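You operate a simulated robot arm through the tools that you are given. There is no shell and no other tool. Be economical: measure what you need, move in short steps, check, and stop when the job is done.

You run a simulated two-armed robot. Do the job below in one go: nothing can be reset, and whatever is moved stays where it is left.

## Task
Uncap the blue bottle and stand it on the high shelf to air.
Fine: cap into the pattern drawer, drawer shut. Set down upright: what you pick out. Where these are worked on the way, their far stop is far enough and under half their travel is too little: pattern drawer.

Only the result counts: the job must be done as asked and must still hold three seconds after the hand-in. Knocking over, shifting, dropping, spilling or breaking anything else fails it. A push-on lid holds only when it is set on centred and level and pressed home; a screw cap is set on level and turned clockwise until tight.

## Robot
Two 7-joint arms with two-finger parallel grippers on one trunk, on a base that drives. Base frame: it is fixed to the floor where the robot stands at the start and does not move with it; the origin is under the middle of the robot, x ahead of it, y to its left, z up. Units: cm, rad, N and s.
The left shoulder is at the start at [7, 16.3, 132], the right one opposite. With the tool pointing down near the work surface each hand reaches from about 32 to 86 cm from the robot's upright axis, wherever it stands, measured 20 degrees to its own side. Places, roughly: blue jug [125, 0, 125]; clear jar [125, 0, 125]; high shelf of the pattern table [130, 0, 120]; inside of the pattern drawer [90, 10, 70]; orange slider [140, -30, 130]; outflow valve [90, -50, 90]; pattern drawer [90, 0, 70]; top of the pattern table [90, 10, 90]. Payload 3.43 kg a hand.
The TCP of each hand is the grasp point between the finger pads, 3.4 cm short of the fingertips. In the tool frame z runs along the fingers and y along their closing line. Largest opening 12.8 cm; finger width 2.4, thickness 1.2; the body of the gripper, 4.8 by 13 cm, starts 9.6 cm behind the TCP.
Orientation is told as [roll, pitch, yaw] about the base's x, y, z axes, in that order, counted from this pose: with the fingers straight down and closing along the base's y, the tool's x points along the base's -x, its y along +y and its z along -z.

## Interface
- The arms move only by the tool servo_tool. It takes "left_plan", "right_plan" or both (then of equal length, played together; a hand with none holds still); each is a list of rows, each an object of numbers (a shift or turn left out is 0, a gripper value left out holds the last): "tx", "ty", "tz": the shift along the tool's x, y, z in units of 20 mm (1.0 is 20 mm); "rx", "ry", "rz": the turn, a rotation vector about the tool's x, y, z in units of 8 degrees (1.0 is 8 degrees). In form: [{"tx": .., "ty": .., "tz": .., "rx": .., "ry": .., "rz": ..}, ...]. A call has 1 to 8 rows; each row shifts and turns the commanded pose from where the row before left it, along the tool's axes as they then stand. "left_claw" and "right_claw" are, for a hand that has rows, the finger opening in cm, from 0 to 12.8, set as the call begins (left out, the last holds). A call with a number of a shift or a turn outside -1 to 1 is refused whole. Rows are played at 5 a second. More than 5 cm and 0.15 rad between two rows, or a gripper value outside its range, and nothing of the call is played. Where a pose cannot be reached the arm comes as near as it can. A force on the tool above 40 N (or 10 N above the force at the start of the call, whichever is more), or a blocked arm, ends the call early, and 0.2 s more pass. Each finger travels about 15.3 cm/s and halts on what it meets, pressing with about 28 N; the grip force reading is that of the motor and also rises with nothing between the fingers. The clock runs only during rows and for 0.2 s after the last one: add rows that do not move to give the fingers time. The reply holds the time, the measured pose of the TCP, the force on the tool along the base axes, the opening and the grip force, in the units named above and with some noise, with the torque about the TCP (base axes, N m) and any sound that the robot's microphone picked up.
- Cameras (640 x 400 px; columns grow to the right, rows downward): "scene" is now at [12.85, -0.09, 152.61]; the picture's right is [0.01, -1.00, 0.00], its down [-0.77, -0.01, -0.64] and it looks along [0.64, 0.01, -0.77] (base axes); focal length 277 px, centre (320, 200). "left" rides on the left gripper at [7.6, 1.1, -16] in its tool frame; the picture's right is [-0.15, 0.99, 0.00], its down [-0.88, -0.13, -0.46] and it looks along [-0.45, -0.07, 0.89] (tool axes); focal length 234 px, centre (320, 200). "right" rides on the right gripper at [7.6, -1.1, -16] in its tool frame; the picture's right is [0.15, 0.99, 0.00], its down [-0.88, 0.13, -0.46] and it looks along [-0.45, 0.07, 0.89] (tool axes); focal length 234 px, centre (320, 200). There is no depth. A picture from a camera that has moved, and an enlarged one, comes with that camera's place and axes in the base frame and with its lens.
- camera(camera): a new picture of that camera. It takes no simulated time.
- slide_trunk(by): slides the trunk up (or, below 0, down) by that many cm; the arms and the scene camera ride with it, the base frame stays. It gives what a move gives, with no picture.
- roll_base(legs): drives the robot by 1 to 6 legs, each [ahead, left, turn to the left] in cm, cm and rad, along the robot's own axes; the way and the turn of a leg run together, so that a leg with both is an arc; at most 150 cm and 3.142 rad a leg. The arms and the cameras ride along, it lands a little off, and it stops where it bumps. It gives what a move gives.
- turn_head(pan, tilt): turns the head with the scene camera to pan (to the left, within 1.501 rad either way) and tilt (down, from -0.506 to 1.204), counted from straight ahead of the robot. It gives what a move gives.
- inspect(camera, box): a new picture of the part [left, top, right, bottom] of that camera's present view, enlarged. It takes no simulated time.
- finish_job(): hands the job in; it is judged then, once.

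Work in short steps. Places have to be worked out from the pictures, the camera data and where the tool is seen: move nearer, look again, correct. Check each grasp and each placing, and mend what went wrong. You have 120 turns and 88 pictures in all, those below and enlarged ones among them. Open the grippers and draw the arms clear of the work before you hand the job in, unless the task says otherwise; then end with one line.

The tools are called after "Call:" as a command line: name --argument value ..., lists and objects as JSON in quotes. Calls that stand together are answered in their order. servo_tool: Moves the arms, as the interface text tells. Its arguments: {"type":"object","properties":{"left_plan":{"type":"array","items":{"type":"object","properties":{"tx":{"type":"number"},"ty":{"type":"number"},"tz":{"type":"number"},"rx":{"type":"number"},"ry":{"type":"number"},"rz":{"type":"number"}}}},"left_claw":{"type":"number"},"right_plan":{"type":"array","items":{"type":"object","properties":{"tx":{"type":"number"},"ty":{"type":"number"},"tz":{"type":"number"},"rx":{"type":"number"},"ry":{"type":"number"},"rz":{"type":"number"}}}},"right_claw":{"type":"number"}},"required":[]} The other tools are called the same way: slide_trunk (by) slides the trunk up or down; roll_base (legs) drives the base; turn_head (pan, tilt) turns the head that bears the scene camera; camera (camera) takes a picture; inspect (camera, box) takes an enlarged picture of a part of a camera's view; finish_job () hands the job in.

At the start:

```text
t: 0.0
left_eef_pos: [49.7, 15.95, 125.4]
left_ee_rot: [-0.001, -0.002, 0.002]
left_ft_force: [-0.3, 0.1, 0.1]
left_wrist_torque: [0.0, -0.02, 0.01]
left_gripper_width: 12.8
left_finger_force: 0.1
right_eef_pos: [48.77, -18.46, 120.57]
right_ee_rot: [0.0, 0.0, -0.001]
right_ft_force: [0.5, 0.4, 0.5]
right_wrist_torque: [-0.01, 0.01, 0.0]
right_gripper_width: 12.78
right_finger_force: 0.1
trunk travel left (down, up): [-80.0, 14.0]
robot x, y, heading: [-0.13, 0.15, -0.003]
head pan, tilt: [0.01, 0.88]
```

scene: 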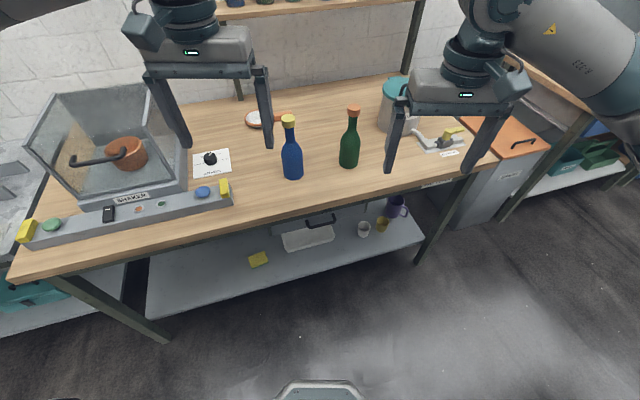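
right: 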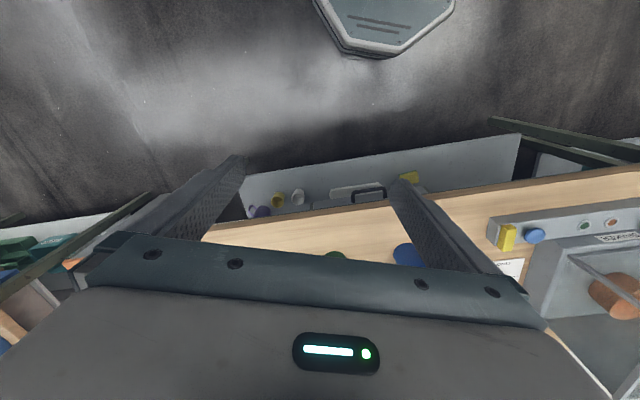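
left: 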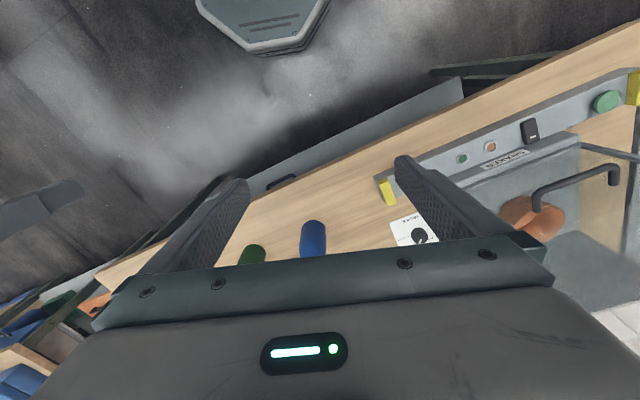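

The blue bottle stands on the table near the middle; I need to see the shelf and the drawer. I tilt the head up to look.

Call:
turn_head --pan 0 --tilt 0.45

Call:
inspect --camera "scene" --box '[120, 60, 520, 310]'

Call:
camera --camera "scene"

```text
t: 0.9
left_eef_pos: [49.67, 15.9, 125.24]
left_ee_rot: [0.002, 0.003, 0.003]
left_ft_force: [0.0, 0.4, -0.1]
left_wrist_torque: [0.03, -0.02, 0.0]
left_gripper_width: 12.79
left_finger_force: 0.1
right_eef_pos: [48.79, -18.48, 120.6]
right_ee_rot: [0.0, 0.0, 0.001]
right_ft_force: [0.8, -0.4, -0.1]
right_wrist_torque: [0.01, -0.01, -0.01]
right_gripper_width: 12.8
right_finger_force: 0.1
trunk travel left (down, up): [-80.0, 14.0]
robot x, y, heading: [0.08, -0.22, -0.006]
head pan, tilt: [0.0, 0.45]
```

```text
1.60 times, centred on (320, 185) of scene
camera zoom: at [14.37, -0.17, 156.28], right [0.0, -1.0, 0.0], down [-0.44, 0.0, -0.9], along [0.9, 0.0, -0.44], focal length 443 px, centre (320, 224)
```

zoom: 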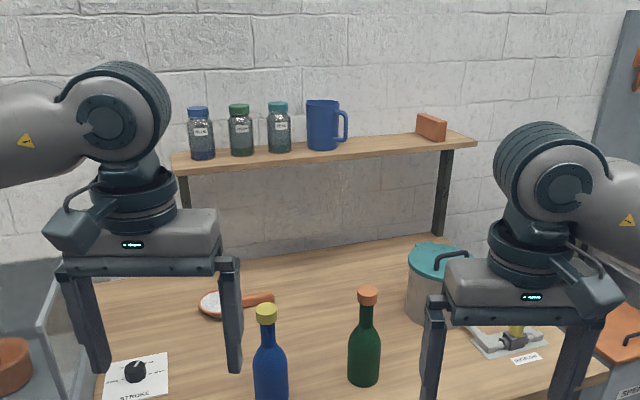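

```text
83 pictures are left
camera scene: at [14.37, -0.17, 156.28], right [0.0, -1.0, 0.0], down [-0.44, 0.0, -0.9], along [0.9, 0.0, -0.44], focal length 277 px, centre (320, 200)
```

scene: 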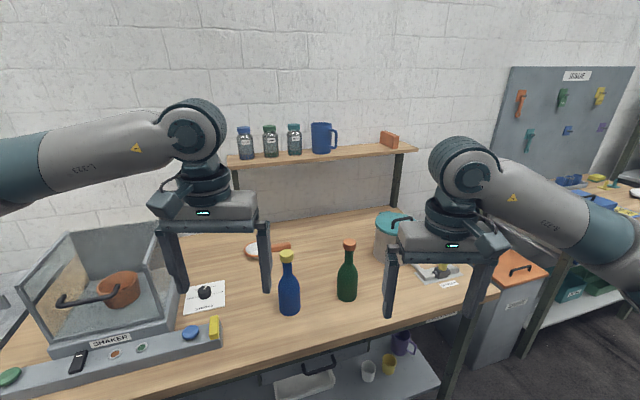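

Table front edge is turned about 0.31 rad from my y axis; the blue bottle is around [78, 10]. Now I look lower, for the drawer.

Call:
turn_head --pan 0 --tilt 0.9

Call:
inspect --camera "scene" --box '[200, 90, 460, 290]'

```text
t: 1.8
left_eef_pos: [49.7, 15.89, 125.24]
left_ee_rot: [0.0, -0.001, 0.002]
left_ft_force: [-0.2, 0.5, -0.5]
left_wrist_torque: [0.0, 0.01, 0.0]
left_gripper_width: 12.8
left_finger_force: 0.1
right_eef_pos: [48.8, -18.48, 120.67]
right_ee_rot: [-0.001, 0.001, -0.001]
right_ft_force: [0.8, -0.4, 0.0]
right_wrist_torque: [-0.01, 0.0, -0.01]
right_gripper_width: 12.82
right_finger_force: 0.0
trunk travel left (down, up): [-80.0, 14.0]
robot x, y, heading: [0.41, -0.1, -0.001]
head pan, tilt: [0.0, 0.901]
```

```text
2.00 times, centred on (330, 190) of scene
camera zoom: at [12.73, -0.17, 152.46], right [0.0, -1.0, 0.0], down [-0.78, 0.0, -0.62], along [0.62, 0.0, -0.78], focal length 554 px, centre (300, 220)
```

zoom: 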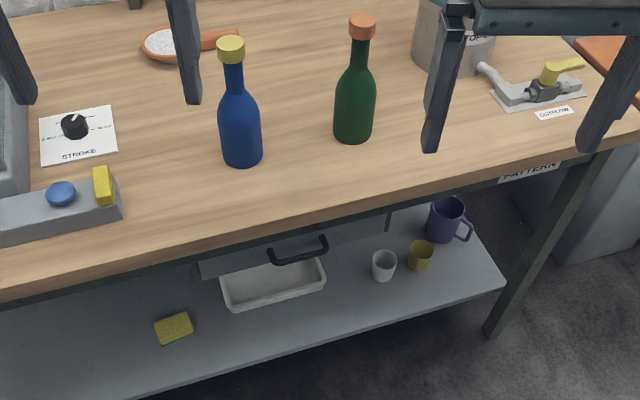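

The drawer front is under the tabletop with a bar handle, roughly at [67, 0, 76]. I turn to face the table squarely and shift right, so the bottle is slightly to the left and the drawer is ahead.

Call:
roll_base --legs '[[0, 0, 0.314], [0, -22, 0]]'

Call:
camera --camera "scene"

```text
t: 4.5
left_eef_pos: [48.93, 10.26, 125.17]
left_ee_rot: [-0.001, -0.002, 0.315]
left_ft_force: [-0.8, 0.5, 0.5]
left_wrist_torque: [-0.03, -0.03, 0.01]
left_gripper_width: 12.79
left_finger_force: 0.0
right_eef_pos: [58.66, -22.78, 120.64]
right_ee_rot: [-0.002, 0.001, 0.313]
right_ft_force: [0.0, -1.0, 1.1]
right_wrist_torque: [-0.01, 0.04, 0.0]
right_gripper_width: 12.81
right_finger_force: 0.0
trunk travel left (down, up): [-80.0, 14.0]
robot x, y, heading: [6.7, -20.34, 0.314]
head pan, tilt: [0.0, 0.901]
```

```text
81 pictures are left
camera scene: at [18.64, -16.45, 152.45], right [0.31, -0.95, 0.0], down [-0.75, -0.24, -0.62], along [0.59, 0.19, -0.78], focal length 277 px, centre (320, 200)
```

scene: 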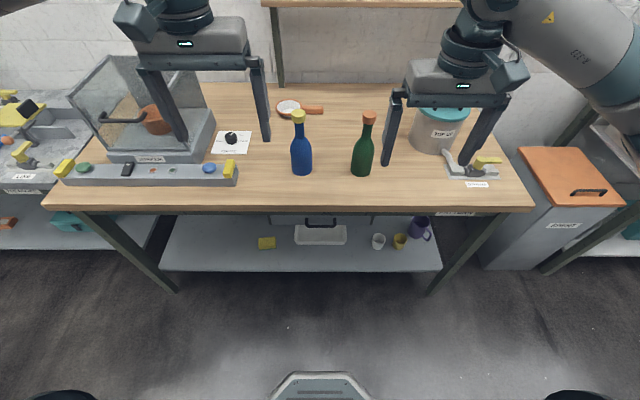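

Squared to the table. I lower the trunk to view the drawer front straight on (the hands stay about 13 cm short of the edge).

Call:
slide_trunk --by -45

Call:
turn_head --pan 0 --tilt 0.5

Call:
camera --camera "scene"

```text
refused: -45 is not a number from -40 to 40
```

```text
t: 5.3
left_eef_pos: [48.98, 10.01, 125.33]
left_ee_rot: [0.001, -0.001, 0.314]
left_ft_force: [-0.4, -0.2, 0.6]
left_wrist_torque: [0.0, -0.02, -0.01]
left_gripper_width: 12.82
left_finger_force: 0.0
right_eef_pos: [58.67, -22.83, 120.67]
right_ee_rot: [-0.002, 0.0, 0.314]
right_ft_force: [0.3, 0.5, 0.7]
right_wrist_torque: [0.0, -0.03, 0.04]
right_gripper_width: 12.8
right_finger_force: 0.1
trunk travel left (down, up): [-80.0, 14.0]
robot x, y, heading: [6.5, -20.5, 0.315]
head pan, tilt: [0.0, 0.499]
```

```text
80 pictures are left
camera scene: at [20.19, -16.23, 155.83], right [0.31, -0.95, 0.0], down [-0.46, -0.15, -0.88], along [0.83, 0.27, -0.48], focal length 277 px, centre (320, 200)
```

scene: 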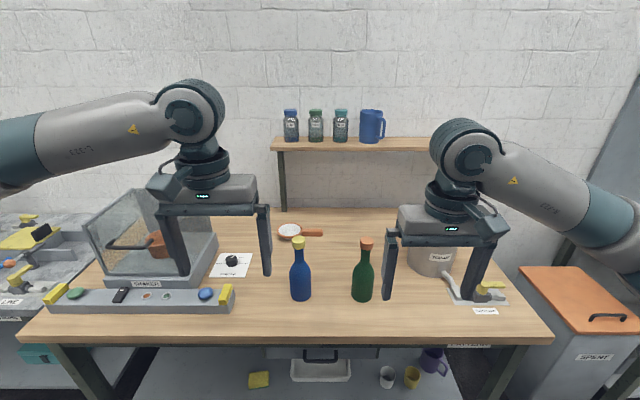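

Only 40 cm at once is allowed; lowering 40.

Call:
slide_trunk --by -40

Call:
camera --camera "scene"

```text
t: 9.2
left_eef_pos: [48.95, 10.1, 85.37]
left_ee_rot: [0.0, 0.001, 0.315]
left_ft_force: [-0.8, -0.8, 1.2]
left_wrist_torque: [0.0, -0.01, -0.02]
left_gripper_width: 12.79
left_finger_force: 0.1
right_eef_pos: [58.61, -22.85, 80.69]
right_ee_rot: [-0.001, -0.003, 0.315]
right_ft_force: [0.1, 0.5, 0.0]
right_wrist_torque: [0.0, 0.02, 0.0]
right_gripper_width: 12.82
right_finger_force: 0.0
trunk travel left (down, up): [-40.0, 54.0]
robot x, y, heading: [6.47, -20.16, 0.322]
head pan, tilt: [0.0, 0.499]
```

```text
79 pictures are left
camera scene: at [20.16, -16.18, 115.84], right [0.31, -0.95, 0.0], down [-0.46, -0.15, -0.88], along [0.83, 0.27, -0.48], focal length 277 px, centre (320, 200)
```

scene: 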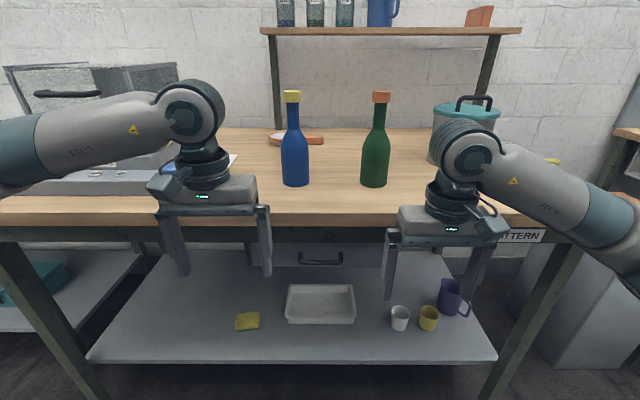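

Call:
inspect --camera "scene" --box '[240, 190, 400, 290]'

```text
4.00 times, centred on (320, 240) of scene
camera zoom: at [20.16, -16.18, 115.84], right [0.31, -0.95, 0.0], down [-0.46, -0.15, -0.88], along [0.83, 0.27, -0.48], focal length 1107 px, centre (320, 40)
```

zoom: 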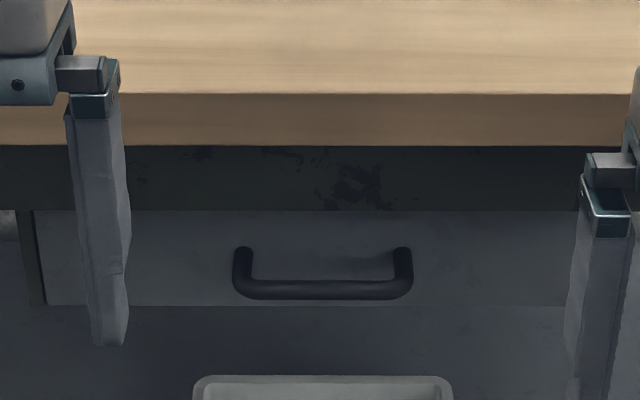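

Handle: U-shaped bar at about n≈62 cm ahead, z≈73, centred on me (front around n≈65.5). I rotate the right hand to point forward with the fingers closing vertically, staying well clear of the table.

Call:
servo_tool --right_plan '[{"tx": 0.5, "rx": 0.577, "ry": -0.577, "rz": -0.577}, {"rx": 0.577, "ry": -0.577, "rz": -0.577}, {"rx": 0.577, "ry": -0.577, "rz": -0.577}, {"rx": 0.577, "ry": -0.577, "rz": -0.577}, {"rx": 0.577, "ry": -0.577, "rz": -0.577}, {"rx": 0.577, "ry": -0.577, "rz": -0.577}, {"rx": 0.577, "ry": -0.577, "rz": -0.577}, {"rx": 0.577, "ry": -0.577, "rz": -0.577}]'

Call:
servo_tool --right_plan '[{"rx": 0.577, "ry": -0.577, "rz": -0.577}, {"rx": 0.577, "ry": -0.577, "rz": -0.577}, {"rx": 0.577, "ry": -0.577, "rz": -0.577}, {"rx": 0.577, "ry": -0.577, "rz": -0.577}, {"rx": 0.577, "ry": -0.577, "rz": -0.577}, {"rx": 0.577, "ry": -0.577, "rz": -0.577}, {"rx": 0.577, "ry": -0.577, "rz": -0.577}]' --right_claw 6

Call:
camera --camera "scene"

Call:
camera --camera "right"

```text
t: 10.9
left_eef_pos: [49.01, 10.17, 85.31]
left_ee_rot: [0.0, 0.0, 0.316]
left_ft_force: [0.4, 0.1, 0.5]
left_wrist_torque: [0.0, -0.03, -0.01]
left_gripper_width: 12.81
left_finger_force: 0.0
right_eef_pos: [60.06, -20.73, 81.22]
right_ee_rot: [-0.849, -0.336, 1.163]
right_ft_force: [-1.8, 0.4, -1.0]
right_wrist_torque: [0.0, 0.03, -0.01]
right_gripper_width: 12.8
right_finger_force: 0.0
right hand out of reach, approached as far as the arm can: row 7, 8
trunk travel left (down, up): [-40.0, 54.0]
robot x, y, heading: [6.43, -20.5, 0.314]
head pan, tilt: [0.0, 0.499]
```

```text
t: 12.6
left_eef_pos: [48.79, 10.23, 85.32]
left_ee_rot: [-0.002, -0.001, 0.315]
left_ft_force: [-0.1, 0.3, -0.6]
left_wrist_torque: [0.03, -0.01, 0.02]
left_gripper_width: 12.81
left_finger_force: 0.1
right_eef_pos: [64.32, -12.84, 82.54]
right_ee_rot: [-1.565, 0.004, 1.879]
right_ft_force: [0.4, 0.7, 0.4]
right_wrist_torque: [0.01, 0.02, 0.0]
right_gripper_width: 6.01
right_finger_force: 0.1
right hand out of reach, approached as far as the arm can: row 1, 2, 3, 4, 5, 6, 7
trunk travel left (down, up): [-40.0, 54.0]
robot x, y, heading: [6.71, -20.41, 0.317]
head pan, tilt: [0.0, 0.499]
```

```text
77 pictures are left
camera scene: at [20.05, -16.09, 115.85], right [0.31, -0.95, 0.0], down [-0.45, -0.15, -0.88], along [0.84, 0.27, -0.48], focal length 277 px, centre (320, 200)
```

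scene: 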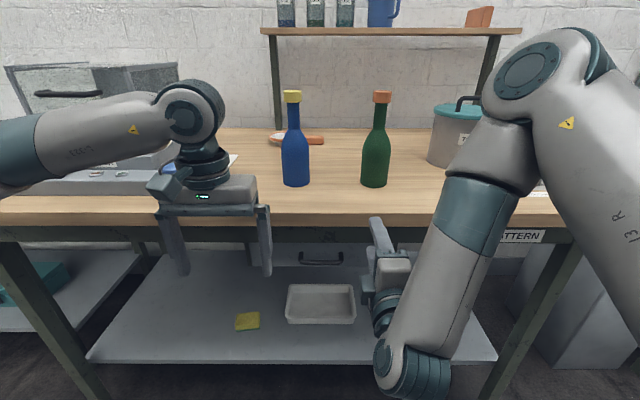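

```text
76 pictures are left
camera right: at [51.56, -25.01, 83.71], right [0.04, -0.14, -0.99], down [-0.7, 0.7, -0.13], along [0.71, 0.7, -0.07], focal length 234 px, centre (320, 200)
```

right: 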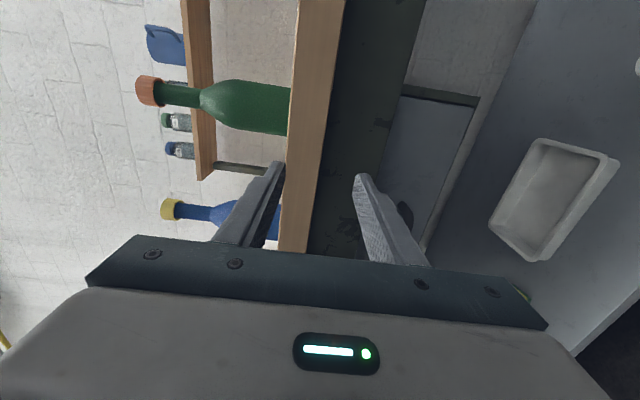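

The hand points forward as wanted but was too close to my body for its spot; I back the base by 14 cm, and will pull the drawer with the base later.

Call:
roll_base --legs '[[-14, 0, 0]]'

Call:
servo_tool --right_plan '[{"ty": 0.5}, {}]'

```text
t: 13.9
left_eef_pos: [35.65, 5.79, 85.47]
left_ee_rot: [0.0, -0.001, 0.316]
left_ft_force: [-0.8, -1.0, 0.9]
left_wrist_torque: [0.04, -0.08, 0.02]
left_gripper_width: 12.84
left_finger_force: 0.1
right_eef_pos: [51.05, -17.31, 82.68]
right_ee_rot: [-1.563, 0.0, 1.878]
right_ft_force: [-1.1, 0.5, 0.8]
right_wrist_torque: [0.0, 0.03, -0.03]
right_gripper_width: 6.01
right_finger_force: 0.0
trunk travel left (down, up): [-40.0, 54.0]
robot x, y, heading: [-6.59, -24.4, 0.312]
head pan, tilt: [0.0, 0.499]
```

```text
t: 14.5
left_eef_pos: [35.7, 5.8, 85.35]
left_ee_rot: [0.001, 0.001, 0.315]
left_ft_force: [-0.9, 0.4, 0.1]
left_wrist_torque: [-0.02, 0.03, -0.03]
left_gripper_width: 12.81
left_finger_force: 0.0
right_eef_pos: [51.33, -17.1, 81.67]
right_ee_rot: [-1.554, 0.002, 1.875]
right_ft_force: [0.2, 0.0, 0.3]
right_wrist_torque: [0.02, 0.01, -0.01]
right_gripper_width: 5.96
right_finger_force: 0.1
right hand out of reach, approached as far as the arm can: row 1
trunk travel left (down, up): [-40.0, 54.0]
robot x, y, heading: [-6.38, -24.85, 0.31]
head pan, tilt: [0.0, 0.499]
```

Now I bring it to l≈-21.7, z≈73.3, first short of the handle.

Call:
servo_tool --right_plan '[{"ty": 0.85, "tx": -0.8}, {"ty": 0.85, "tx": -0.8}, {"ty": 0.85, "tx": -0.9}, {"ty": 0.85, "tx": -0.9}, {"ty": 0.8, "tx": -0.9}, {"tx": -0.9, "tz": 1}, {"tz": 1}, {"tz": 1}]'

Call:
camera --camera "right"

Call:
inspect --camera "scene" --box '[240, 150, 400, 250]'

```text
t: 16.3
left_eef_pos: [35.73, 5.91, 85.41]
left_ee_rot: [0.0, 0.0, 0.316]
left_ft_force: [0.6, 0.1, 0.1]
left_wrist_torque: [-0.03, 0.02, 0.01]
left_gripper_width: 12.8
left_finger_force: 0.1
right_eef_pos: [54.39, -4.92, 73.59]
right_ee_rot: [-1.563, 0.0, 1.879]
right_ft_force: [0.6, 0.6, -0.3]
right_wrist_torque: [0.0, -0.04, -0.02]
right_gripper_width: 5.98
right_finger_force: 0.1
right hand out of reach, approached as far as the arm can: row 1, 2
trunk travel left (down, up): [-40.0, 54.0]
robot x, y, heading: [-6.9, -25.18, 0.314]
head pan, tilt: [0.0, 0.499]
```

```text
75 pictures are left
camera right: at [41.64, -17.0, 74.84], right [0.04, -0.14, -0.99], down [-0.7, 0.7, -0.13], along [0.71, 0.7, -0.07], focal length 234 px, centre (320, 200)
```

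right: 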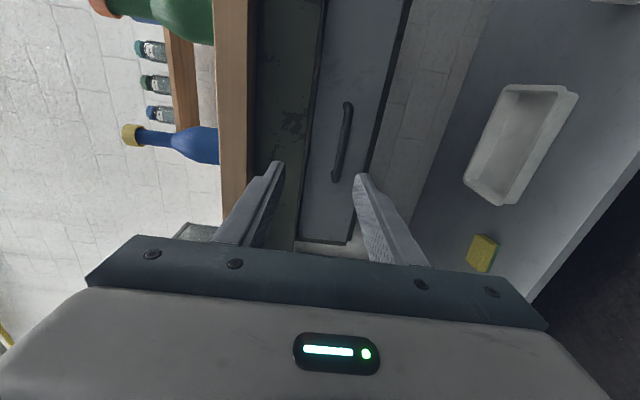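

```text
4.00 times, centred on (320, 200) of scene
camera zoom: at [6.95, -20.46, 115.84], right [0.31, -0.95, 0.0], down [-0.46, -0.15, -0.88], along [0.83, 0.27, -0.48], focal length 1107 px, centre (320, 200)
```

zoom: 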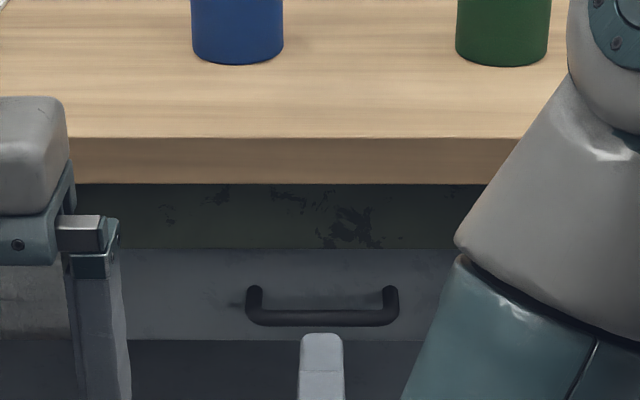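

Triangulating from both views puts the bar at about n≈65.5, z≈70.7. I lower 2.8 cm and move forward to n≈61, then look again.

Call:
servo_tool --right_plan '[{"ty": 0.7, "tz": 0.5}, {"ty": 0.7, "tz": 0.5}, {"tz": 1}, {"tz": 1}, {"tz": 1}, {"tz": 1}, {"tz": 0.4}]'

Call:
camera --camera "right"

Call:
inspect --camera "scene" --box '[240, 150, 400, 250]'

```text
t: 17.9
left_eef_pos: [35.71, 5.82, 85.33]
left_ee_rot: [0.0, 0.0, 0.315]
left_ft_force: [0.6, 0.6, -0.2]
left_wrist_torque: [0.0, 0.02, 0.0]
left_gripper_width: 12.8
left_finger_force: 0.0
right_eef_pos: [63.78, -0.46, 71.99]
right_ee_rot: [-1.557, 0.0, 1.871]
right_ft_force: [0.0, 1.0, -0.7]
right_wrist_torque: [0.03, 0.04, -0.02]
right_gripper_width: 6.02
right_finger_force: 0.1
right hand out of reach, approached as far as the arm can: row 4, 5, 6
trunk travel left (down, up): [-40.0, 54.0]
robot x, y, heading: [-6.84, -24.4, 0.313]
head pan, tilt: [0.0, 0.499]
```

```text
73 pictures are left
camera right: at [50.88, -12.38, 73.15], right [0.03, -0.14, -0.99], down [-0.7, 0.71, -0.12], along [0.72, 0.69, -0.08], focal length 234 px, centre (320, 200)
```

right: 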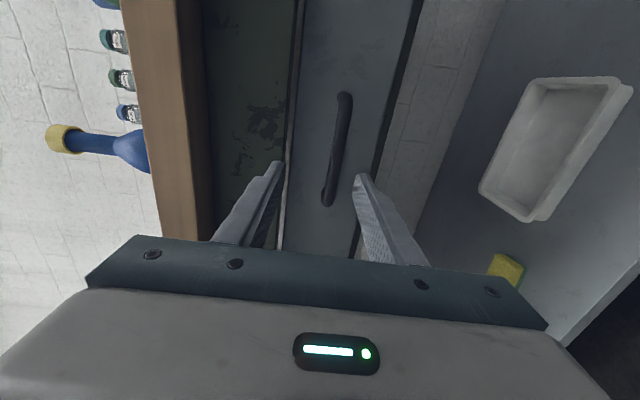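

```text
4.00 times, centred on (320, 200) of scene
camera zoom: at [6.95, -20.46, 115.84], right [0.31, -0.95, 0.0], down [-0.46, -0.15, -0.88], along [0.83, 0.27, -0.48], focal length 1107 px, centre (320, 200)
```

zoom: 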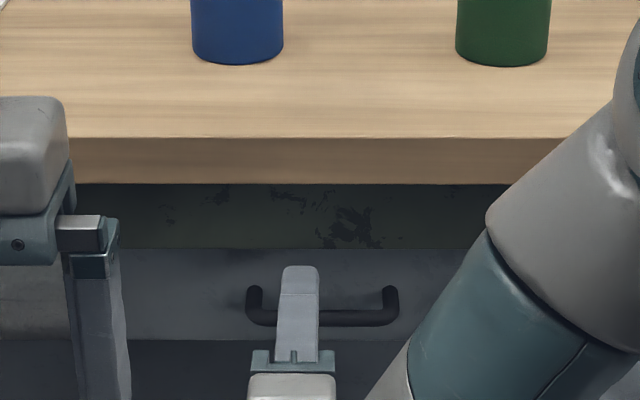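

TCP is at n≈60.5, z≈72, the bar at z≈70.4, n≈65.5. I lower the trunk 1.5 cm and roll forward 3.5 cm, since the arm nears a limit by itself.

Call:
slide_trunk --by -1.5

Call:
roll_base --legs '[[3.5, 0, 0]]'

Call:
camera --camera "right"

Call:
inspect --camera "scene" --box '[240, 150, 400, 250]'

```text
t: 18.5
left_eef_pos: [35.64, 5.86, 83.77]
left_ee_rot: [0.0, -0.001, 0.314]
left_ft_force: [-0.6, -0.2, -0.5]
left_wrist_torque: [-0.02, 0.0, 0.0]
left_gripper_width: 12.82
left_finger_force: 0.0
right_eef_pos: [63.72, -0.55, 70.36]
right_ee_rot: [-1.557, 0.0, 1.872]
right_ft_force: [0.1, 0.1, 0.1]
right_wrist_torque: [0.03, 0.02, 0.0]
right_gripper_width: 5.99
right_finger_force: 0.0
trunk travel left (down, up): [-38.5, 55.5]
robot x, y, heading: [-6.79, -24.49, 0.317]
head pan, tilt: [0.0, 0.499]
```

```text
t: 19.4
left_eef_pos: [39.02, 6.97, 83.78]
left_ee_rot: [0.0, 0.001, 0.313]
left_ft_force: [0.8, -0.7, -0.1]
left_wrist_torque: [-0.01, 0.02, -0.01]
left_gripper_width: 12.81
left_finger_force: 0.0
right_eef_pos: [67.11, 0.71, 70.3]
right_ee_rot: [-1.557, -0.001, 1.869]
right_ft_force: [-0.1, -0.6, 0.0]
right_wrist_torque: [0.0, -0.06, 0.03]
right_gripper_width: 5.99
right_finger_force: 0.0
trunk travel left (down, up): [-38.5, 55.5]
robot x, y, heading: [-3.03, -23.67, 0.309]
head pan, tilt: [0.0, 0.499]
```

```text
71 pictures are left
camera right: at [54.28, -11.31, 71.55], right [0.03, -0.14, -0.99], down [-0.7, 0.71, -0.12], along [0.72, 0.69, -0.08], focal length 234 px, centre (320, 200)
```

right: 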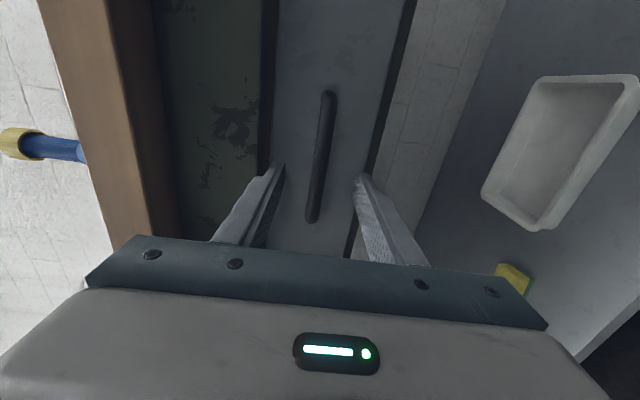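

```text
4.00 times, centred on (320, 200) of scene
camera zoom: at [10.42, -19.33, 114.31], right [0.31, -0.95, 0.0], down [-0.46, -0.15, -0.88], along [0.83, 0.27, -0.48], focal length 1107 px, centre (320, 200)
```

zoom: 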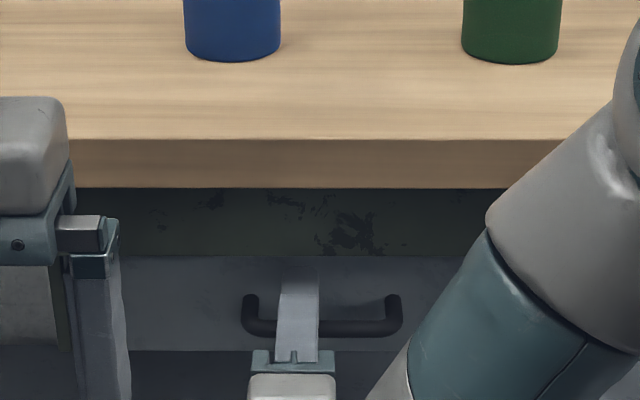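

The bar lies between the fingers, at the tips' depth. I push 1.5 cm farther and close.

Call:
servo_tool --right_plan '[{"tz": 0.4}, {"tz": 0.4}, {}]'

Call:
servo_tool --right_plan '[{}, {}, {}]' --right_claw 0

Call:
camera --camera "right"

```text
t: 20.2
left_eef_pos: [38.96, 6.76, 83.81]
left_ee_rot: [0.001, 0.002, 0.316]
left_ft_force: [-0.7, 0.1, 0.5]
left_wrist_torque: [0.0, 0.03, -0.02]
left_gripper_width: 12.77
left_finger_force: 0.1
right_eef_pos: [68.52, 1.22, 70.38]
right_ee_rot: [-1.552, -0.002, 1.866]
right_ft_force: [-5.6, -2.8, -0.9]
right_wrist_torque: [0.1, -0.19, 0.03]
right_gripper_width: 5.97
right_finger_force: 0.1
trunk travel left (down, up): [-38.5, 55.5]
robot x, y, heading: [-3.38, -23.36, 0.314]
head pan, tilt: [0.0, 0.499]
```

```text
t: 21.0
left_eef_pos: [39.0, 6.75, 83.85]
left_ee_rot: [0.0, 0.0, 0.313]
left_ft_force: [-0.3, 0.1, -0.1]
left_wrist_torque: [0.0, -0.02, -0.01]
left_gripper_width: 12.78
left_finger_force: 0.1
right_eef_pos: [68.5, 1.25, 70.52]
right_ee_rot: [-1.552, 0.0, 1.864]
right_ft_force: [-6.6, -2.8, 0.6]
right_wrist_torque: [-0.01, 0.01, -0.27]
right_gripper_width: 1.16
right_finger_force: 45.0
trunk travel left (down, up): [-38.5, 55.5]
robot x, y, heading: [-3.15, -23.5, 0.309]
head pan, tilt: [0.0, 0.499]
```

```text
69 pictures are left
camera right: at [55.56, -10.78, 71.8], right [0.03, -0.15, -0.99], down [-0.69, 0.71, -0.12], along [0.72, 0.69, -0.08], focal length 234 px, centre (320, 200)
```

right: 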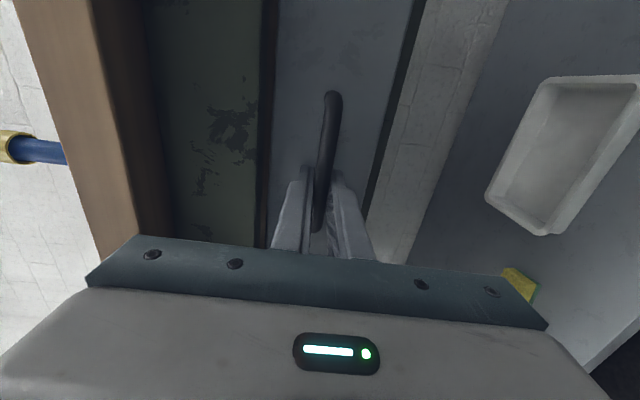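

Grip confirmed on the bar (1.16 cm). I pull by rolling the base back 14 cm.

Call:
roll_base --legs '[[-14, 0, 0]]'

Call:
camera --camera "scene"

```text
t: 22.0
left_eef_pos: [35.74, 5.84, 83.93]
left_ee_rot: [-0.001, -0.002, 0.314]
left_ft_force: [0.3, 0.1, 0.2]
left_wrist_torque: [0.0, 0.01, 0.01]
left_gripper_width: 12.79
left_finger_force: 0.0
right_eef_pos: [65.3, 0.05, 70.54]
right_ee_rot: [-1.553, 0.001, 1.865]
right_ft_force: [1.6, -1.4, 19.4]
right_wrist_torque: [0.05, -0.1, 1.06]
right_gripper_width: 1.18
right_finger_force: 44.9
trunk travel left (down, up): [-38.5, 55.5]
robot x, y, heading: [-6.66, -24.63, 0.312]
head pan, tilt: [0.0, 0.499]
stopped in leg 1: the robot was blocked; the commanded pose is now the measured one
```

```text
68 pictures are left
camera scene: at [6.95, -20.46, 114.33], right [0.31, -0.95, 0.0], down [-0.46, -0.15, -0.88], along [0.84, 0.27, -0.48], focal length 277 px, centre (320, 200)
```

scene: 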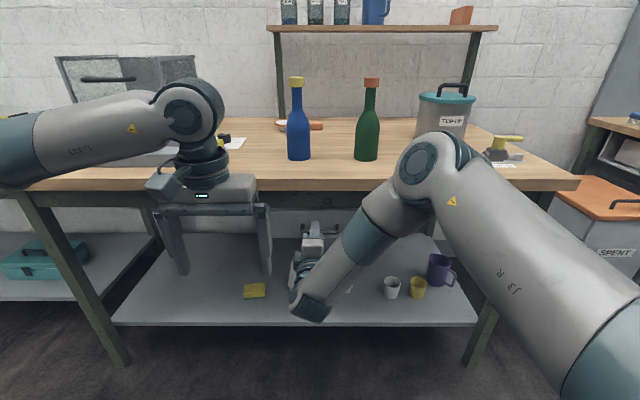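

It stopped after 3.4 cm. I look whether the drawer moved with the hand and what blocks.

Call:
inspect --camera "scene" --box '[220, 160, 420, 285]'

Call:
camera --camera "right"

```text
3.20 times, centred on (320, 222) of scene
camera zoom: at [6.95, -20.46, 114.33], right [0.31, -0.95, 0.0], down [-0.46, -0.15, -0.88], along [0.84, 0.27, -0.48], focal length 886 px, centre (320, 128)
```

zoom: 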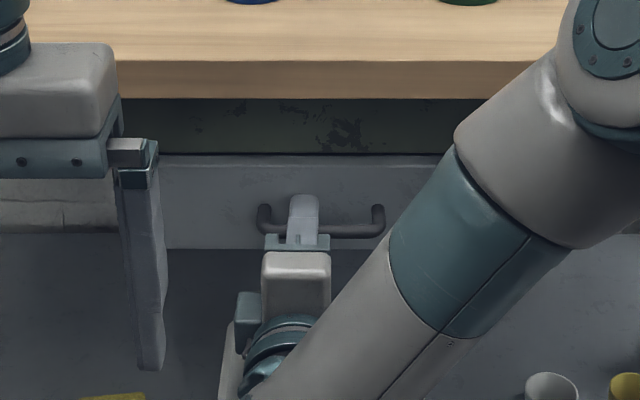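

```text
66 pictures are left
camera right: at [52.23, -11.83, 71.8], right [0.03, -0.14, -0.99], down [-0.69, 0.71, -0.12], along [0.72, 0.69, -0.08], focal length 234 px, centre (320, 200)
```

right: 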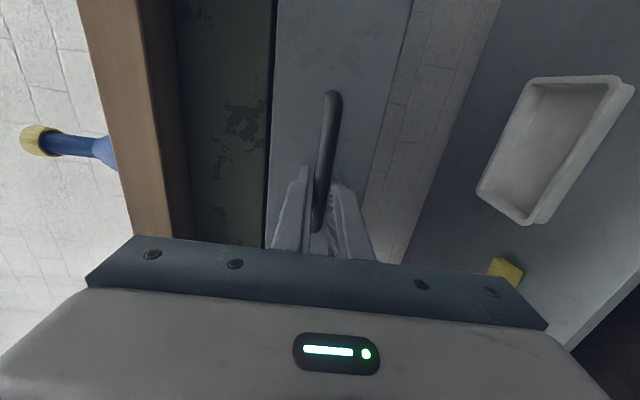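

The drawer did come out 3 cm with the hand. I continue the pull with the arm in small steps.

Call:
servo_tool --right_plan '[{"tz": -0.5}, {"tz": -0.5}, {"tz": -0.5}, {"tz": -0.5}]'

```text
t: 23.0
left_eef_pos: [35.53, 5.72, 84.14]
left_ee_rot: [-0.001, -0.007, 0.315]
left_ft_force: [0.2, 0.4, -0.2]
left_wrist_torque: [0.02, -0.01, -0.02]
left_gripper_width: 12.79
left_finger_force: 0.0
right_eef_pos: [61.04, -1.3, 70.46]
right_ee_rot: [-1.549, -0.001, 1.865]
right_ft_force: [0.7, -3.6, 27.7]
right_wrist_torque: [0.02, 0.03, 0.99]
right_gripper_width: 1.14
right_finger_force: 44.6
trunk travel left (down, up): [-38.5, 55.5]
robot x, y, heading: [-6.77, -24.53, 0.306]
head pan, tilt: [0.0, 0.499]
```

It moves well with the arm (7.5 cm so far). The drawer pushes the hand up, so I relieve slightly upward and pull on.

Call:
servo_tool --right_plan '[{"tz": -0.5, "ty": -0.15}, {"tz": -0.5, "ty": -0.15}, {"tz": -0.5}, {"tz": -0.5}, {"tz": -0.5}, {"tz": -0.5}]'

```text
t: 24.4
left_eef_pos: [35.89, 5.76, 83.96]
left_ee_rot: [0.001, -0.001, 0.313]
left_ft_force: [-0.4, 0.0, 0.1]
left_wrist_torque: [0.03, -0.02, -0.03]
left_gripper_width: 12.8
left_finger_force: 0.0
right_eef_pos: [55.5, -2.97, 70.52]
right_ee_rot: [-1.536, 0.002, 1.861]
right_ft_force: [3.2, -11.2, -19.4]
right_wrist_torque: [0.07, 0.0, 0.09]
right_gripper_width: 1.14
right_finger_force: 45.2
trunk travel left (down, up): [-38.5, 55.5]
robot x, y, heading: [-6.56, -24.58, 0.313]
head pan, tilt: [0.0, 0.499]
```

13.6 cm open. I pull on with the base, 8 cm more.

Call:
servo_tool --right_plan '[{"ty": 0.12}, {}]'

Call:
roll_base --legs '[[-4, 0, 0], [-4, 0, 0]]'

Call:
camera --camera "scene"

```text
t: 25.0
left_eef_pos: [35.69, 5.74, 83.88]
left_ee_rot: [0.0, -0.002, 0.315]
left_ft_force: [0.5, -0.3, 0.1]
left_wrist_torque: [0.0, 0.0, -0.02]
left_gripper_width: 12.8
left_finger_force: 0.0
right_eef_pos: [55.49, -3.0, 70.45]
right_ee_rot: [-1.54, 0.001, 1.863]
right_ft_force: [4.0, -15.1, -13.4]
right_wrist_torque: [-0.01, -0.01, 0.73]
right_gripper_width: 1.15
right_finger_force: 44.4
trunk travel left (down, up): [-38.5, 55.5]
robot x, y, heading: [-6.2, -24.55, 0.314]
head pan, tilt: [0.0, 0.499]
```

```text
t: 25.7
left_eef_pos: [35.72, 5.77, 84.01]
left_ee_rot: [-0.002, -0.004, 0.314]
left_ft_force: [-0.2, -0.9, 0.3]
left_wrist_torque: [0.04, 0.01, 0.0]
left_gripper_width: 12.81
left_finger_force: 0.2
right_eef_pos: [55.48, -3.05, 70.4]
right_ee_rot: [-1.541, 0.003, 1.863]
right_ft_force: [-0.5, -1.9, -1.3]
right_wrist_torque: [0.18, 0.07, 0.36]
right_gripper_width: 1.18
right_finger_force: 45.0
trunk travel left (down, up): [-38.5, 55.5]
robot x, y, heading: [-6.69, -24.86, 0.31]
head pan, tilt: [0.0, 0.499]
stopped in leg 1: the robot was blocked; the commanded pose is now the measured one
```

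```text
65 pictures are left
camera scene: at [6.95, -20.47, 114.35], right [0.31, -0.95, 0.0], down [-0.46, -0.15, -0.88], along [0.84, 0.27, -0.48], focal length 277 px, centre (320, 200)
```

scene: 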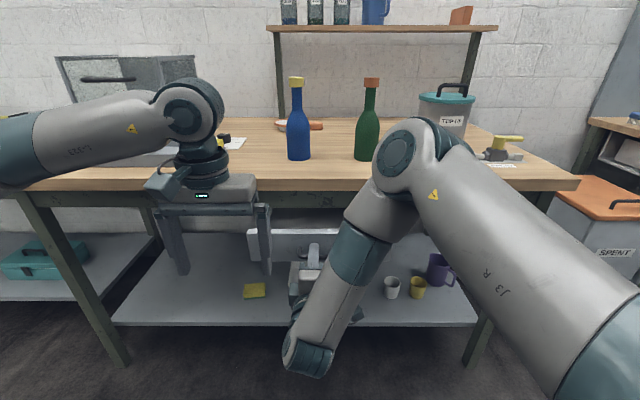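

Forces are relaxed now. I try one more arm pull to see if this is the far stop.

Call:
servo_tool --right_plan '[{"tz": -0.5}, {"tz": -0.5}, {"tz": -0.5}, {"tz": -0.5}]'

```text
t: 26.7
left_eef_pos: [35.77, 5.67, 83.95]
left_ee_rot: [0.0, -0.004, 0.313]
left_ft_force: [0.3, -0.1, -0.4]
left_wrist_torque: [0.01, 0.01, 0.0]
left_gripper_width: 12.82
left_finger_force: 0.0
right_eef_pos: [51.75, -4.18, 70.41]
right_ee_rot: [-1.541, 0.004, 1.863]
right_ft_force: [2.2, -8.9, -11.3]
right_wrist_torque: [0.08, -0.03, 0.29]
right_gripper_width: 1.15
right_finger_force: 45.5
trunk travel left (down, up): [-38.5, 55.5]
robot x, y, heading: [-6.47, -24.8, 0.314]
head pan, tilt: [0.0, 0.499]
```

Not the stop: another 4 cm. Continuing the pull.

Call:
servo_tool --right_plan '[{"tz": -0.5}, {"tz": -0.5}, {"tz": -0.5}, {"tz": -0.5}]'

Call:
camera --camera "scene"

```text
t: 27.7
left_eef_pos: [35.75, 5.77, 83.79]
left_ee_rot: [0.0, -0.003, 0.315]
left_ft_force: [-0.2, -0.4, -0.5]
left_wrist_torque: [0.02, 0.0, 0.03]
left_gripper_width: 12.79
left_finger_force: 0.0
right_eef_pos: [47.97, -5.4, 70.46]
right_ee_rot: [-1.536, 0.0, 1.862]
right_ft_force: [3.9, -12.7, -27.8]
right_wrist_torque: [0.04, -0.05, -1.2]
right_gripper_width: 1.15
right_finger_force: 44.8
trunk travel left (down, up): [-38.5, 55.5]
robot x, y, heading: [-6.58, -24.67, 0.312]
head pan, tilt: [0.0, 0.499]
```

```text
64 pictures are left
camera scene: at [7.2, -20.52, 114.28], right [0.31, -0.95, 0.0], down [-0.46, -0.15, -0.88], along [0.83, 0.27, -0.48], focal length 277 px, centre (320, 200)
```

scene: 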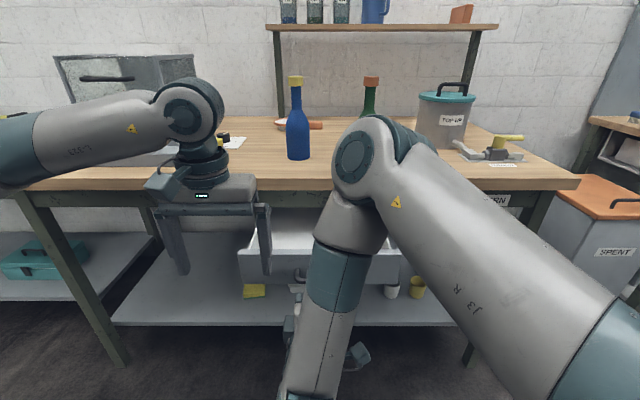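

21.5 cm open. I relieve the vertical load and try a bit further to find the stop.

Call:
servo_tool --right_plan '[{"ty": 0.2}, {"tz": -0.5}, {"tz": -0.5}, {"tz": -0.5}, {"tz": -0.5}]'

```text
t: 28.9
left_eef_pos: [36.02, 5.74, 83.85]
left_ee_rot: [-0.001, -0.002, 0.315]
left_ft_force: [-0.4, 0.0, 0.1]
left_wrist_torque: [0.04, 0.04, 0.02]
left_gripper_width: 12.78
left_finger_force: 0.0
right_eef_pos: [45.07, -6.4, 70.51]
right_ee_rot: [-1.529, 0.003, 1.862]
right_ft_force: [8.4, -25.2, -28.5]
right_wrist_torque: [0.24, -0.17, 0.04]
right_gripper_width: 1.17
right_finger_force: 45.1
right hand out of reach, approached as far as the arm can: row 5
trunk travel left (down, up): [-38.5, 55.5]
robot x, y, heading: [-6.39, -24.48, 0.311]
head pan, tilt: [0.0, 0.499]
```

24.6 cm open and the arm is at its limit. I release the handle and back off with the base.

Call:
servo_tool --right_plan '[{}, {}, {}]' --right_claw 5

Call:
roll_base --legs '[[-12, 0, 0]]'

Call:
camera --camera "scene"

```text
t: 29.7
left_eef_pos: [35.69, 5.81, 83.89]
left_ee_rot: [-0.004, -0.003, 0.313]
left_ft_force: [0.2, -0.5, 0.4]
left_wrist_torque: [-0.04, 0.01, 0.03]
left_gripper_width: 12.78
left_finger_force: 0.1
right_eef_pos: [44.85, -6.11, 70.83]
right_ee_rot: [-1.539, 0.002, 1.862]
right_ft_force: [0.3, -1.0, -0.1]
right_wrist_torque: [-0.02, -0.01, 0.03]
right_gripper_width: 4.98
right_finger_force: 0.1
trunk travel left (down, up): [-38.5, 55.5]
robot x, y, heading: [-6.43, -24.52, 0.309]
head pan, tilt: [0.0, 0.499]
```

```text
t: 30.5
left_eef_pos: [35.73, 5.79, 83.93]
left_ee_rot: [0.0, -0.002, 0.313]
left_ft_force: [-1.0, -0.4, 0.4]
left_wrist_torque: [0.0, 0.03, 0.01]
left_gripper_width: 12.81
left_finger_force: 0.1
right_eef_pos: [44.84, -6.22, 70.92]
right_ee_rot: [-1.538, 0.004, 1.864]
right_ft_force: [-0.2, -0.1, -0.5]
right_wrist_torque: [0.03, -0.02, 0.04]
right_gripper_width: 4.97
right_finger_force: 0.0
trunk travel left (down, up): [-38.5, 55.5]
robot x, y, heading: [-6.81, -24.92, 0.312]
head pan, tilt: [0.0, 0.499]
stopped in leg 1: the robot was blocked; the commanded pose is now the measured one
```

```text
63 pictures are left
camera scene: at [6.94, -20.46, 114.34], right [0.31, -0.95, 0.0], down [-0.46, -0.15, -0.88], along [0.84, 0.27, -0.48], focal length 277 px, centre (320, 200)
```

scene: 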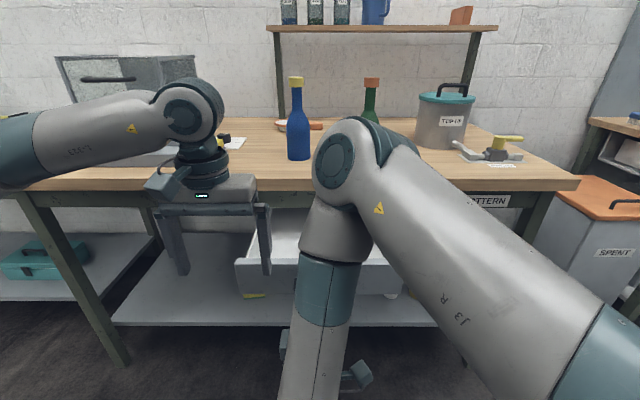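

Something behind the robot stops the base here (n≈-14). I try to free the fingers by yawing the hand a bit around the bar while drawing back with the arm.

Call:
servo_tool --right_plan '[{"tz": -0.5}, {"tz": -0.5}, {"tz": -0.5}, {"tz": -0.5}]' --right_claw 6

```text
t: 31.5
left_eef_pos: [35.66, 5.7, 84.01]
left_ee_rot: [-0.002, -0.002, 0.313]
left_ft_force: [1.1, -0.7, -0.4]
left_wrist_torque: [-0.01, 0.0, 0.0]
left_gripper_width: 12.77
left_finger_force: 0.1
right_eef_pos: [44.45, -6.41, 71.66]
right_ee_rot: [-1.536, 0.001, 1.864]
right_ft_force: [0.4, 0.0, -0.1]
right_wrist_torque: [0.0, -0.02, 0.0]
right_gripper_width: 5.98
right_finger_force: 0.0
right hand out of reach, approached as far as the arm can: row 1, 2, 3, 4
trunk travel left (down, up): [-38.5, 55.5]
robot x, y, heading: [-6.48, -24.74, 0.311]
head pan, tilt: [0.0, 0.499]
```

Arm limit. I yaw the tool 32° to the left (wrist to the right), which unfolds the arm, then retreat.

Call:
servo_tool --right_plan '[{"ry": -1, "tz": -0.1, "ty": 0.25}, {"ry": -1, "tz": -0.1}, {"ry": -1}, {"ry": -1}, {"tz": -0.3}, {"tz": -0.3}]'

Call:
camera --camera "right"

```text
t: 32.9
left_eef_pos: [35.58, 5.84, 83.98]
left_ee_rot: [0.0, -0.002, 0.313]
left_ft_force: [-0.3, 0.6, 0.1]
left_wrist_torque: [0.01, 0.02, 0.07]
left_gripper_width: 12.8
left_finger_force: 0.0
right_eef_pos: [39.22, -3.04, 75.5]
right_ee_rot: [-1.526, -0.011, 2.256]
right_ft_force: [-0.7, 0.4, -0.2]
right_wrist_torque: [0.0, -0.05, -0.05]
right_gripper_width: 6.0
right_finger_force: 0.1
right hand out of reach, approached as far as the arm can: row 1, 2, 3, 4
trunk travel left (down, up): [-38.5, 55.5]
robot x, y, heading: [-6.37, -24.71, 0.312]
head pan, tilt: [0.0, 0.499]
```

```text
62 pictures are left
camera right: at [31.82, -19.13, 77.09], right [0.05, -0.13, -0.99], down [-0.91, 0.39, -0.1], along [0.4, 0.91, -0.1], focal length 234 px, centre (320, 200)
```

right: 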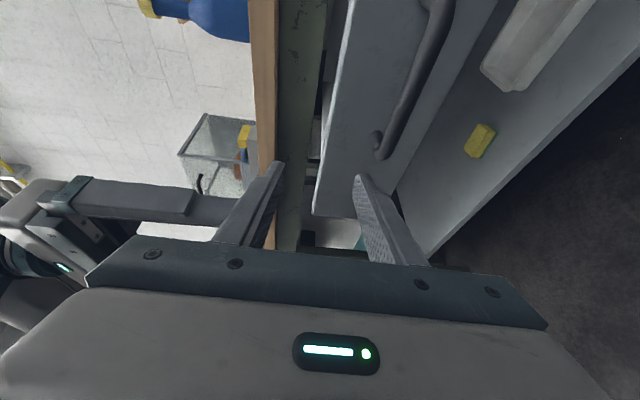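

The hand came out of the handle. I retreat it further along its axis and rightwards, away from the left hand.

Call:
servo_tool --right_plan '[{"tz": -0.8}, {"tz": -0.8, "tx": 0.3}, {"tz": -0.8, "tx": 0.3}, {"tz": -0.8, "tx": 0.3}, {"tz": -0.8}]'

Call:
camera --camera "scene"

```text
t: 34.1
left_eef_pos: [35.63, 5.87, 84.03]
left_ee_rot: [-0.002, -0.004, 0.316]
left_ft_force: [-0.5, 1.3, -0.1]
left_wrist_torque: [0.02, 0.0, 0.02]
left_gripper_width: 12.83
left_finger_force: 0.0
right_eef_pos: [38.67, -4.98, 76.14]
right_ee_rot: [-1.525, -0.011, 2.257]
right_ft_force: [0.5, 0.0, 0.0]
right_wrist_torque: [0.0, 0.03, -0.01]
right_gripper_width: 6.0
right_finger_force: 0.0
right hand out of reach, approached as far as the arm can: row 1, 2, 3, 4, 5
trunk travel left (down, up): [-38.5, 55.5]
robot x, y, heading: [-6.5, -24.87, 0.311]
head pan, tilt: [0.0, 0.499]
```

```text
61 pictures are left
camera scene: at [6.94, -20.46, 114.34], right [0.31, -0.95, 0.0], down [-0.46, -0.15, -0.88], along [0.84, 0.27, -0.48], focal length 277 px, centre (320, 200)
```

scene: 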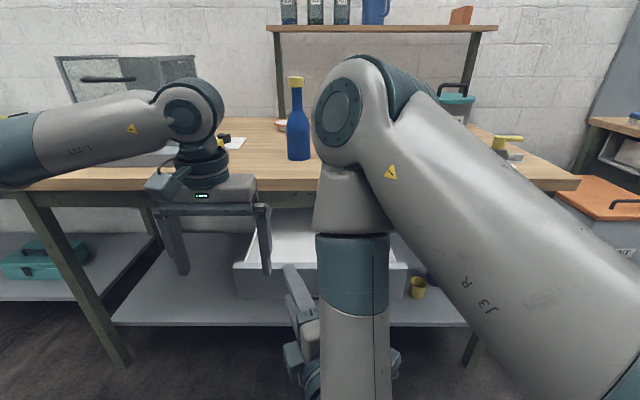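

Hand is clear of the bar (its lower finger sits above it). I raise the trunk 30 cm, and then turn the right hand back to pointing down.

Call:
slide_trunk --by 30

Call:
servo_tool --right_plan '[{"ry": 1}, {"ry": 1}, {"ry": 1}, {"ry": 0.6}, {"tz": 0.8, "tx": 0.8}, {"tz": 0.8, "tx": 0.8}, {"tz": 0.8, "tx": 0.8}, {"tx": 0.8}]'

Call:
camera --camera "scene"

```text
t: 37.1
left_eef_pos: [35.66, 5.8, 113.94]
left_ee_rot: [-0.001, -0.004, 0.315]
left_ft_force: [-0.4, -0.4, -0.3]
left_wrist_torque: [-0.01, 0.01, -0.01]
left_gripper_width: 12.81
left_finger_force: 0.0
right_eef_pos: [38.84, -5.03, 106.3]
right_ee_rot: [-1.524, -0.01, 2.255]
right_ft_force: [0.8, 0.6, 0.3]
right_wrist_torque: [-0.02, 0.03, 0.02]
right_gripper_width: 6.0
right_finger_force: 0.0
trunk travel left (down, up): [-68.5, 25.5]
robot x, y, heading: [-6.62, -24.52, 0.315]
head pan, tilt: [0.0, 0.499]
```

```text
t: 38.9
left_eef_pos: [35.74, 5.75, 113.95]
left_ee_rot: [-0.003, -0.004, 0.313]
left_ft_force: [0.0, 0.5, 0.7]
left_wrist_torque: [0.0, 0.02, 0.02]
left_gripper_width: 12.81
left_finger_force: 0.0
right_eef_pos: [47.37, -10.1, 107.97]
right_ee_rot: [-1.526, 0.011, 1.752]
right_ft_force: [0.3, 0.8, 0.7]
right_wrist_torque: [-0.02, -0.03, 0.0]
right_gripper_width: 6.0
right_finger_force: 0.1
right hand out of reach, approached as far as the arm can: row 1, 2, 3, 4
trunk travel left (down, up): [-68.5, 25.5]
robot x, y, heading: [-6.74, -24.22, 0.306]
head pan, tilt: [0.0, 0.499]
```

```text
60 pictures are left
camera scene: at [6.92, -20.49, 144.34], right [0.31, -0.95, 0.0], down [-0.46, -0.15, -0.88], along [0.84, 0.27, -0.48], focal length 277 px, centre (320, 200)
```

scene: 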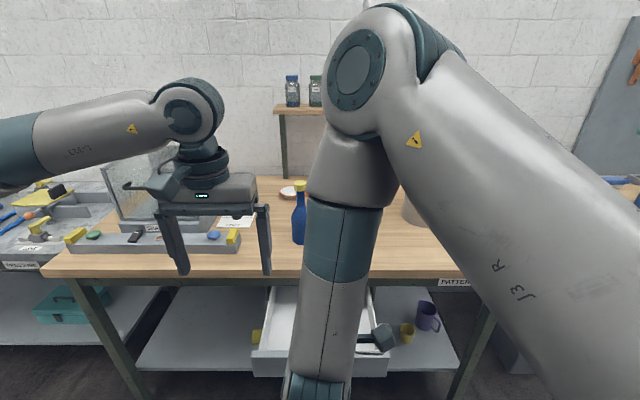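

Turning the right hand back to fingers-down.

Call:
servo_tool --right_plan '[{"rx": -0.577, "ry": 0.577, "rz": 0.577}, {"rx": -0.577, "ry": 0.577, "rz": 0.577}, {"rx": -0.577, "ry": 0.577, "rz": 0.577}, {"rx": -0.577, "ry": 0.577, "rz": 0.577}, {"rx": -0.577, "ry": 0.577, "rz": 0.577}, {"rx": -0.577, "ry": 0.577, "rz": 0.577}, {"rx": -0.577, "ry": 0.577, "rz": 0.577}, {"rx": -0.577, "ry": 0.577, "rz": 0.577}]'

Call:
servo_tool --right_plan '[{"rx": -0.577, "ry": 0.577, "rz": 0.577}, {"rx": -0.577, "ry": 0.577, "rz": 0.577}, {"rx": -0.577, "ry": 0.577, "rz": 0.577}, {"rx": -0.577, "ry": 0.577, "rz": 0.577}, {"rx": -0.577, "ry": 0.577, "rz": 0.577}, {"rx": -0.577, "ry": 0.577, "rz": 0.577}, {"rx": -0.577, "ry": 0.577, "rz": 0.577}]'

```text
t: 40.7
left_eef_pos: [35.88, 5.96, 114.2]
left_ee_rot: [-0.003, -0.013, 0.323]
left_ft_force: [22.7, 16.6, 19.6]
left_wrist_torque: [-1.43, -0.28, 1.96]
left_gripper_width: 12.33
left_finger_force: 0.0
right_eef_pos: [47.12, -10.14, 107.58]
right_ee_rot: [-0.702, -0.284, 0.903]
right_ft_force: [-23.0, -16.8, -20.2]
right_wrist_torque: [-0.68, -3.44, 3.55]
right_gripper_width: 6.01
right_finger_force: 0.1
trunk travel left (down, up): [-68.5, 25.5]
robot x, y, heading: [-6.38, -24.41, 0.312]
head pan, tilt: [0.0, 0.499]
```

```text
t: 41.0
left_eef_pos: [36.08, 6.06, 114.37]
left_ee_rot: [-0.007, -0.017, 0.327]
left_ft_force: [0.3, 6.8, 0.3]
left_wrist_torque: [0.01, 0.02, 0.12]
left_gripper_width: 12.43
left_finger_force: 0.1
right_eef_pos: [47.06, -10.09, 107.48]
right_ee_rot: [-0.684, -0.277, 0.885]
right_ft_force: [-0.3, -7.1, 0.4]
right_wrist_torque: [0.53, -0.02, 0.68]
right_gripper_width: 6.01
right_finger_force: 0.1
trunk travel left (down, up): [-68.5, 25.5]
robot x, y, heading: [-6.75, -24.93, 0.31]
head pan, tilt: [0.0, 0.499]
stopped in row 1 (right hand): the force on the tool passed its limit (the readings are from after the stop); the commanded pose is now the measured one
```

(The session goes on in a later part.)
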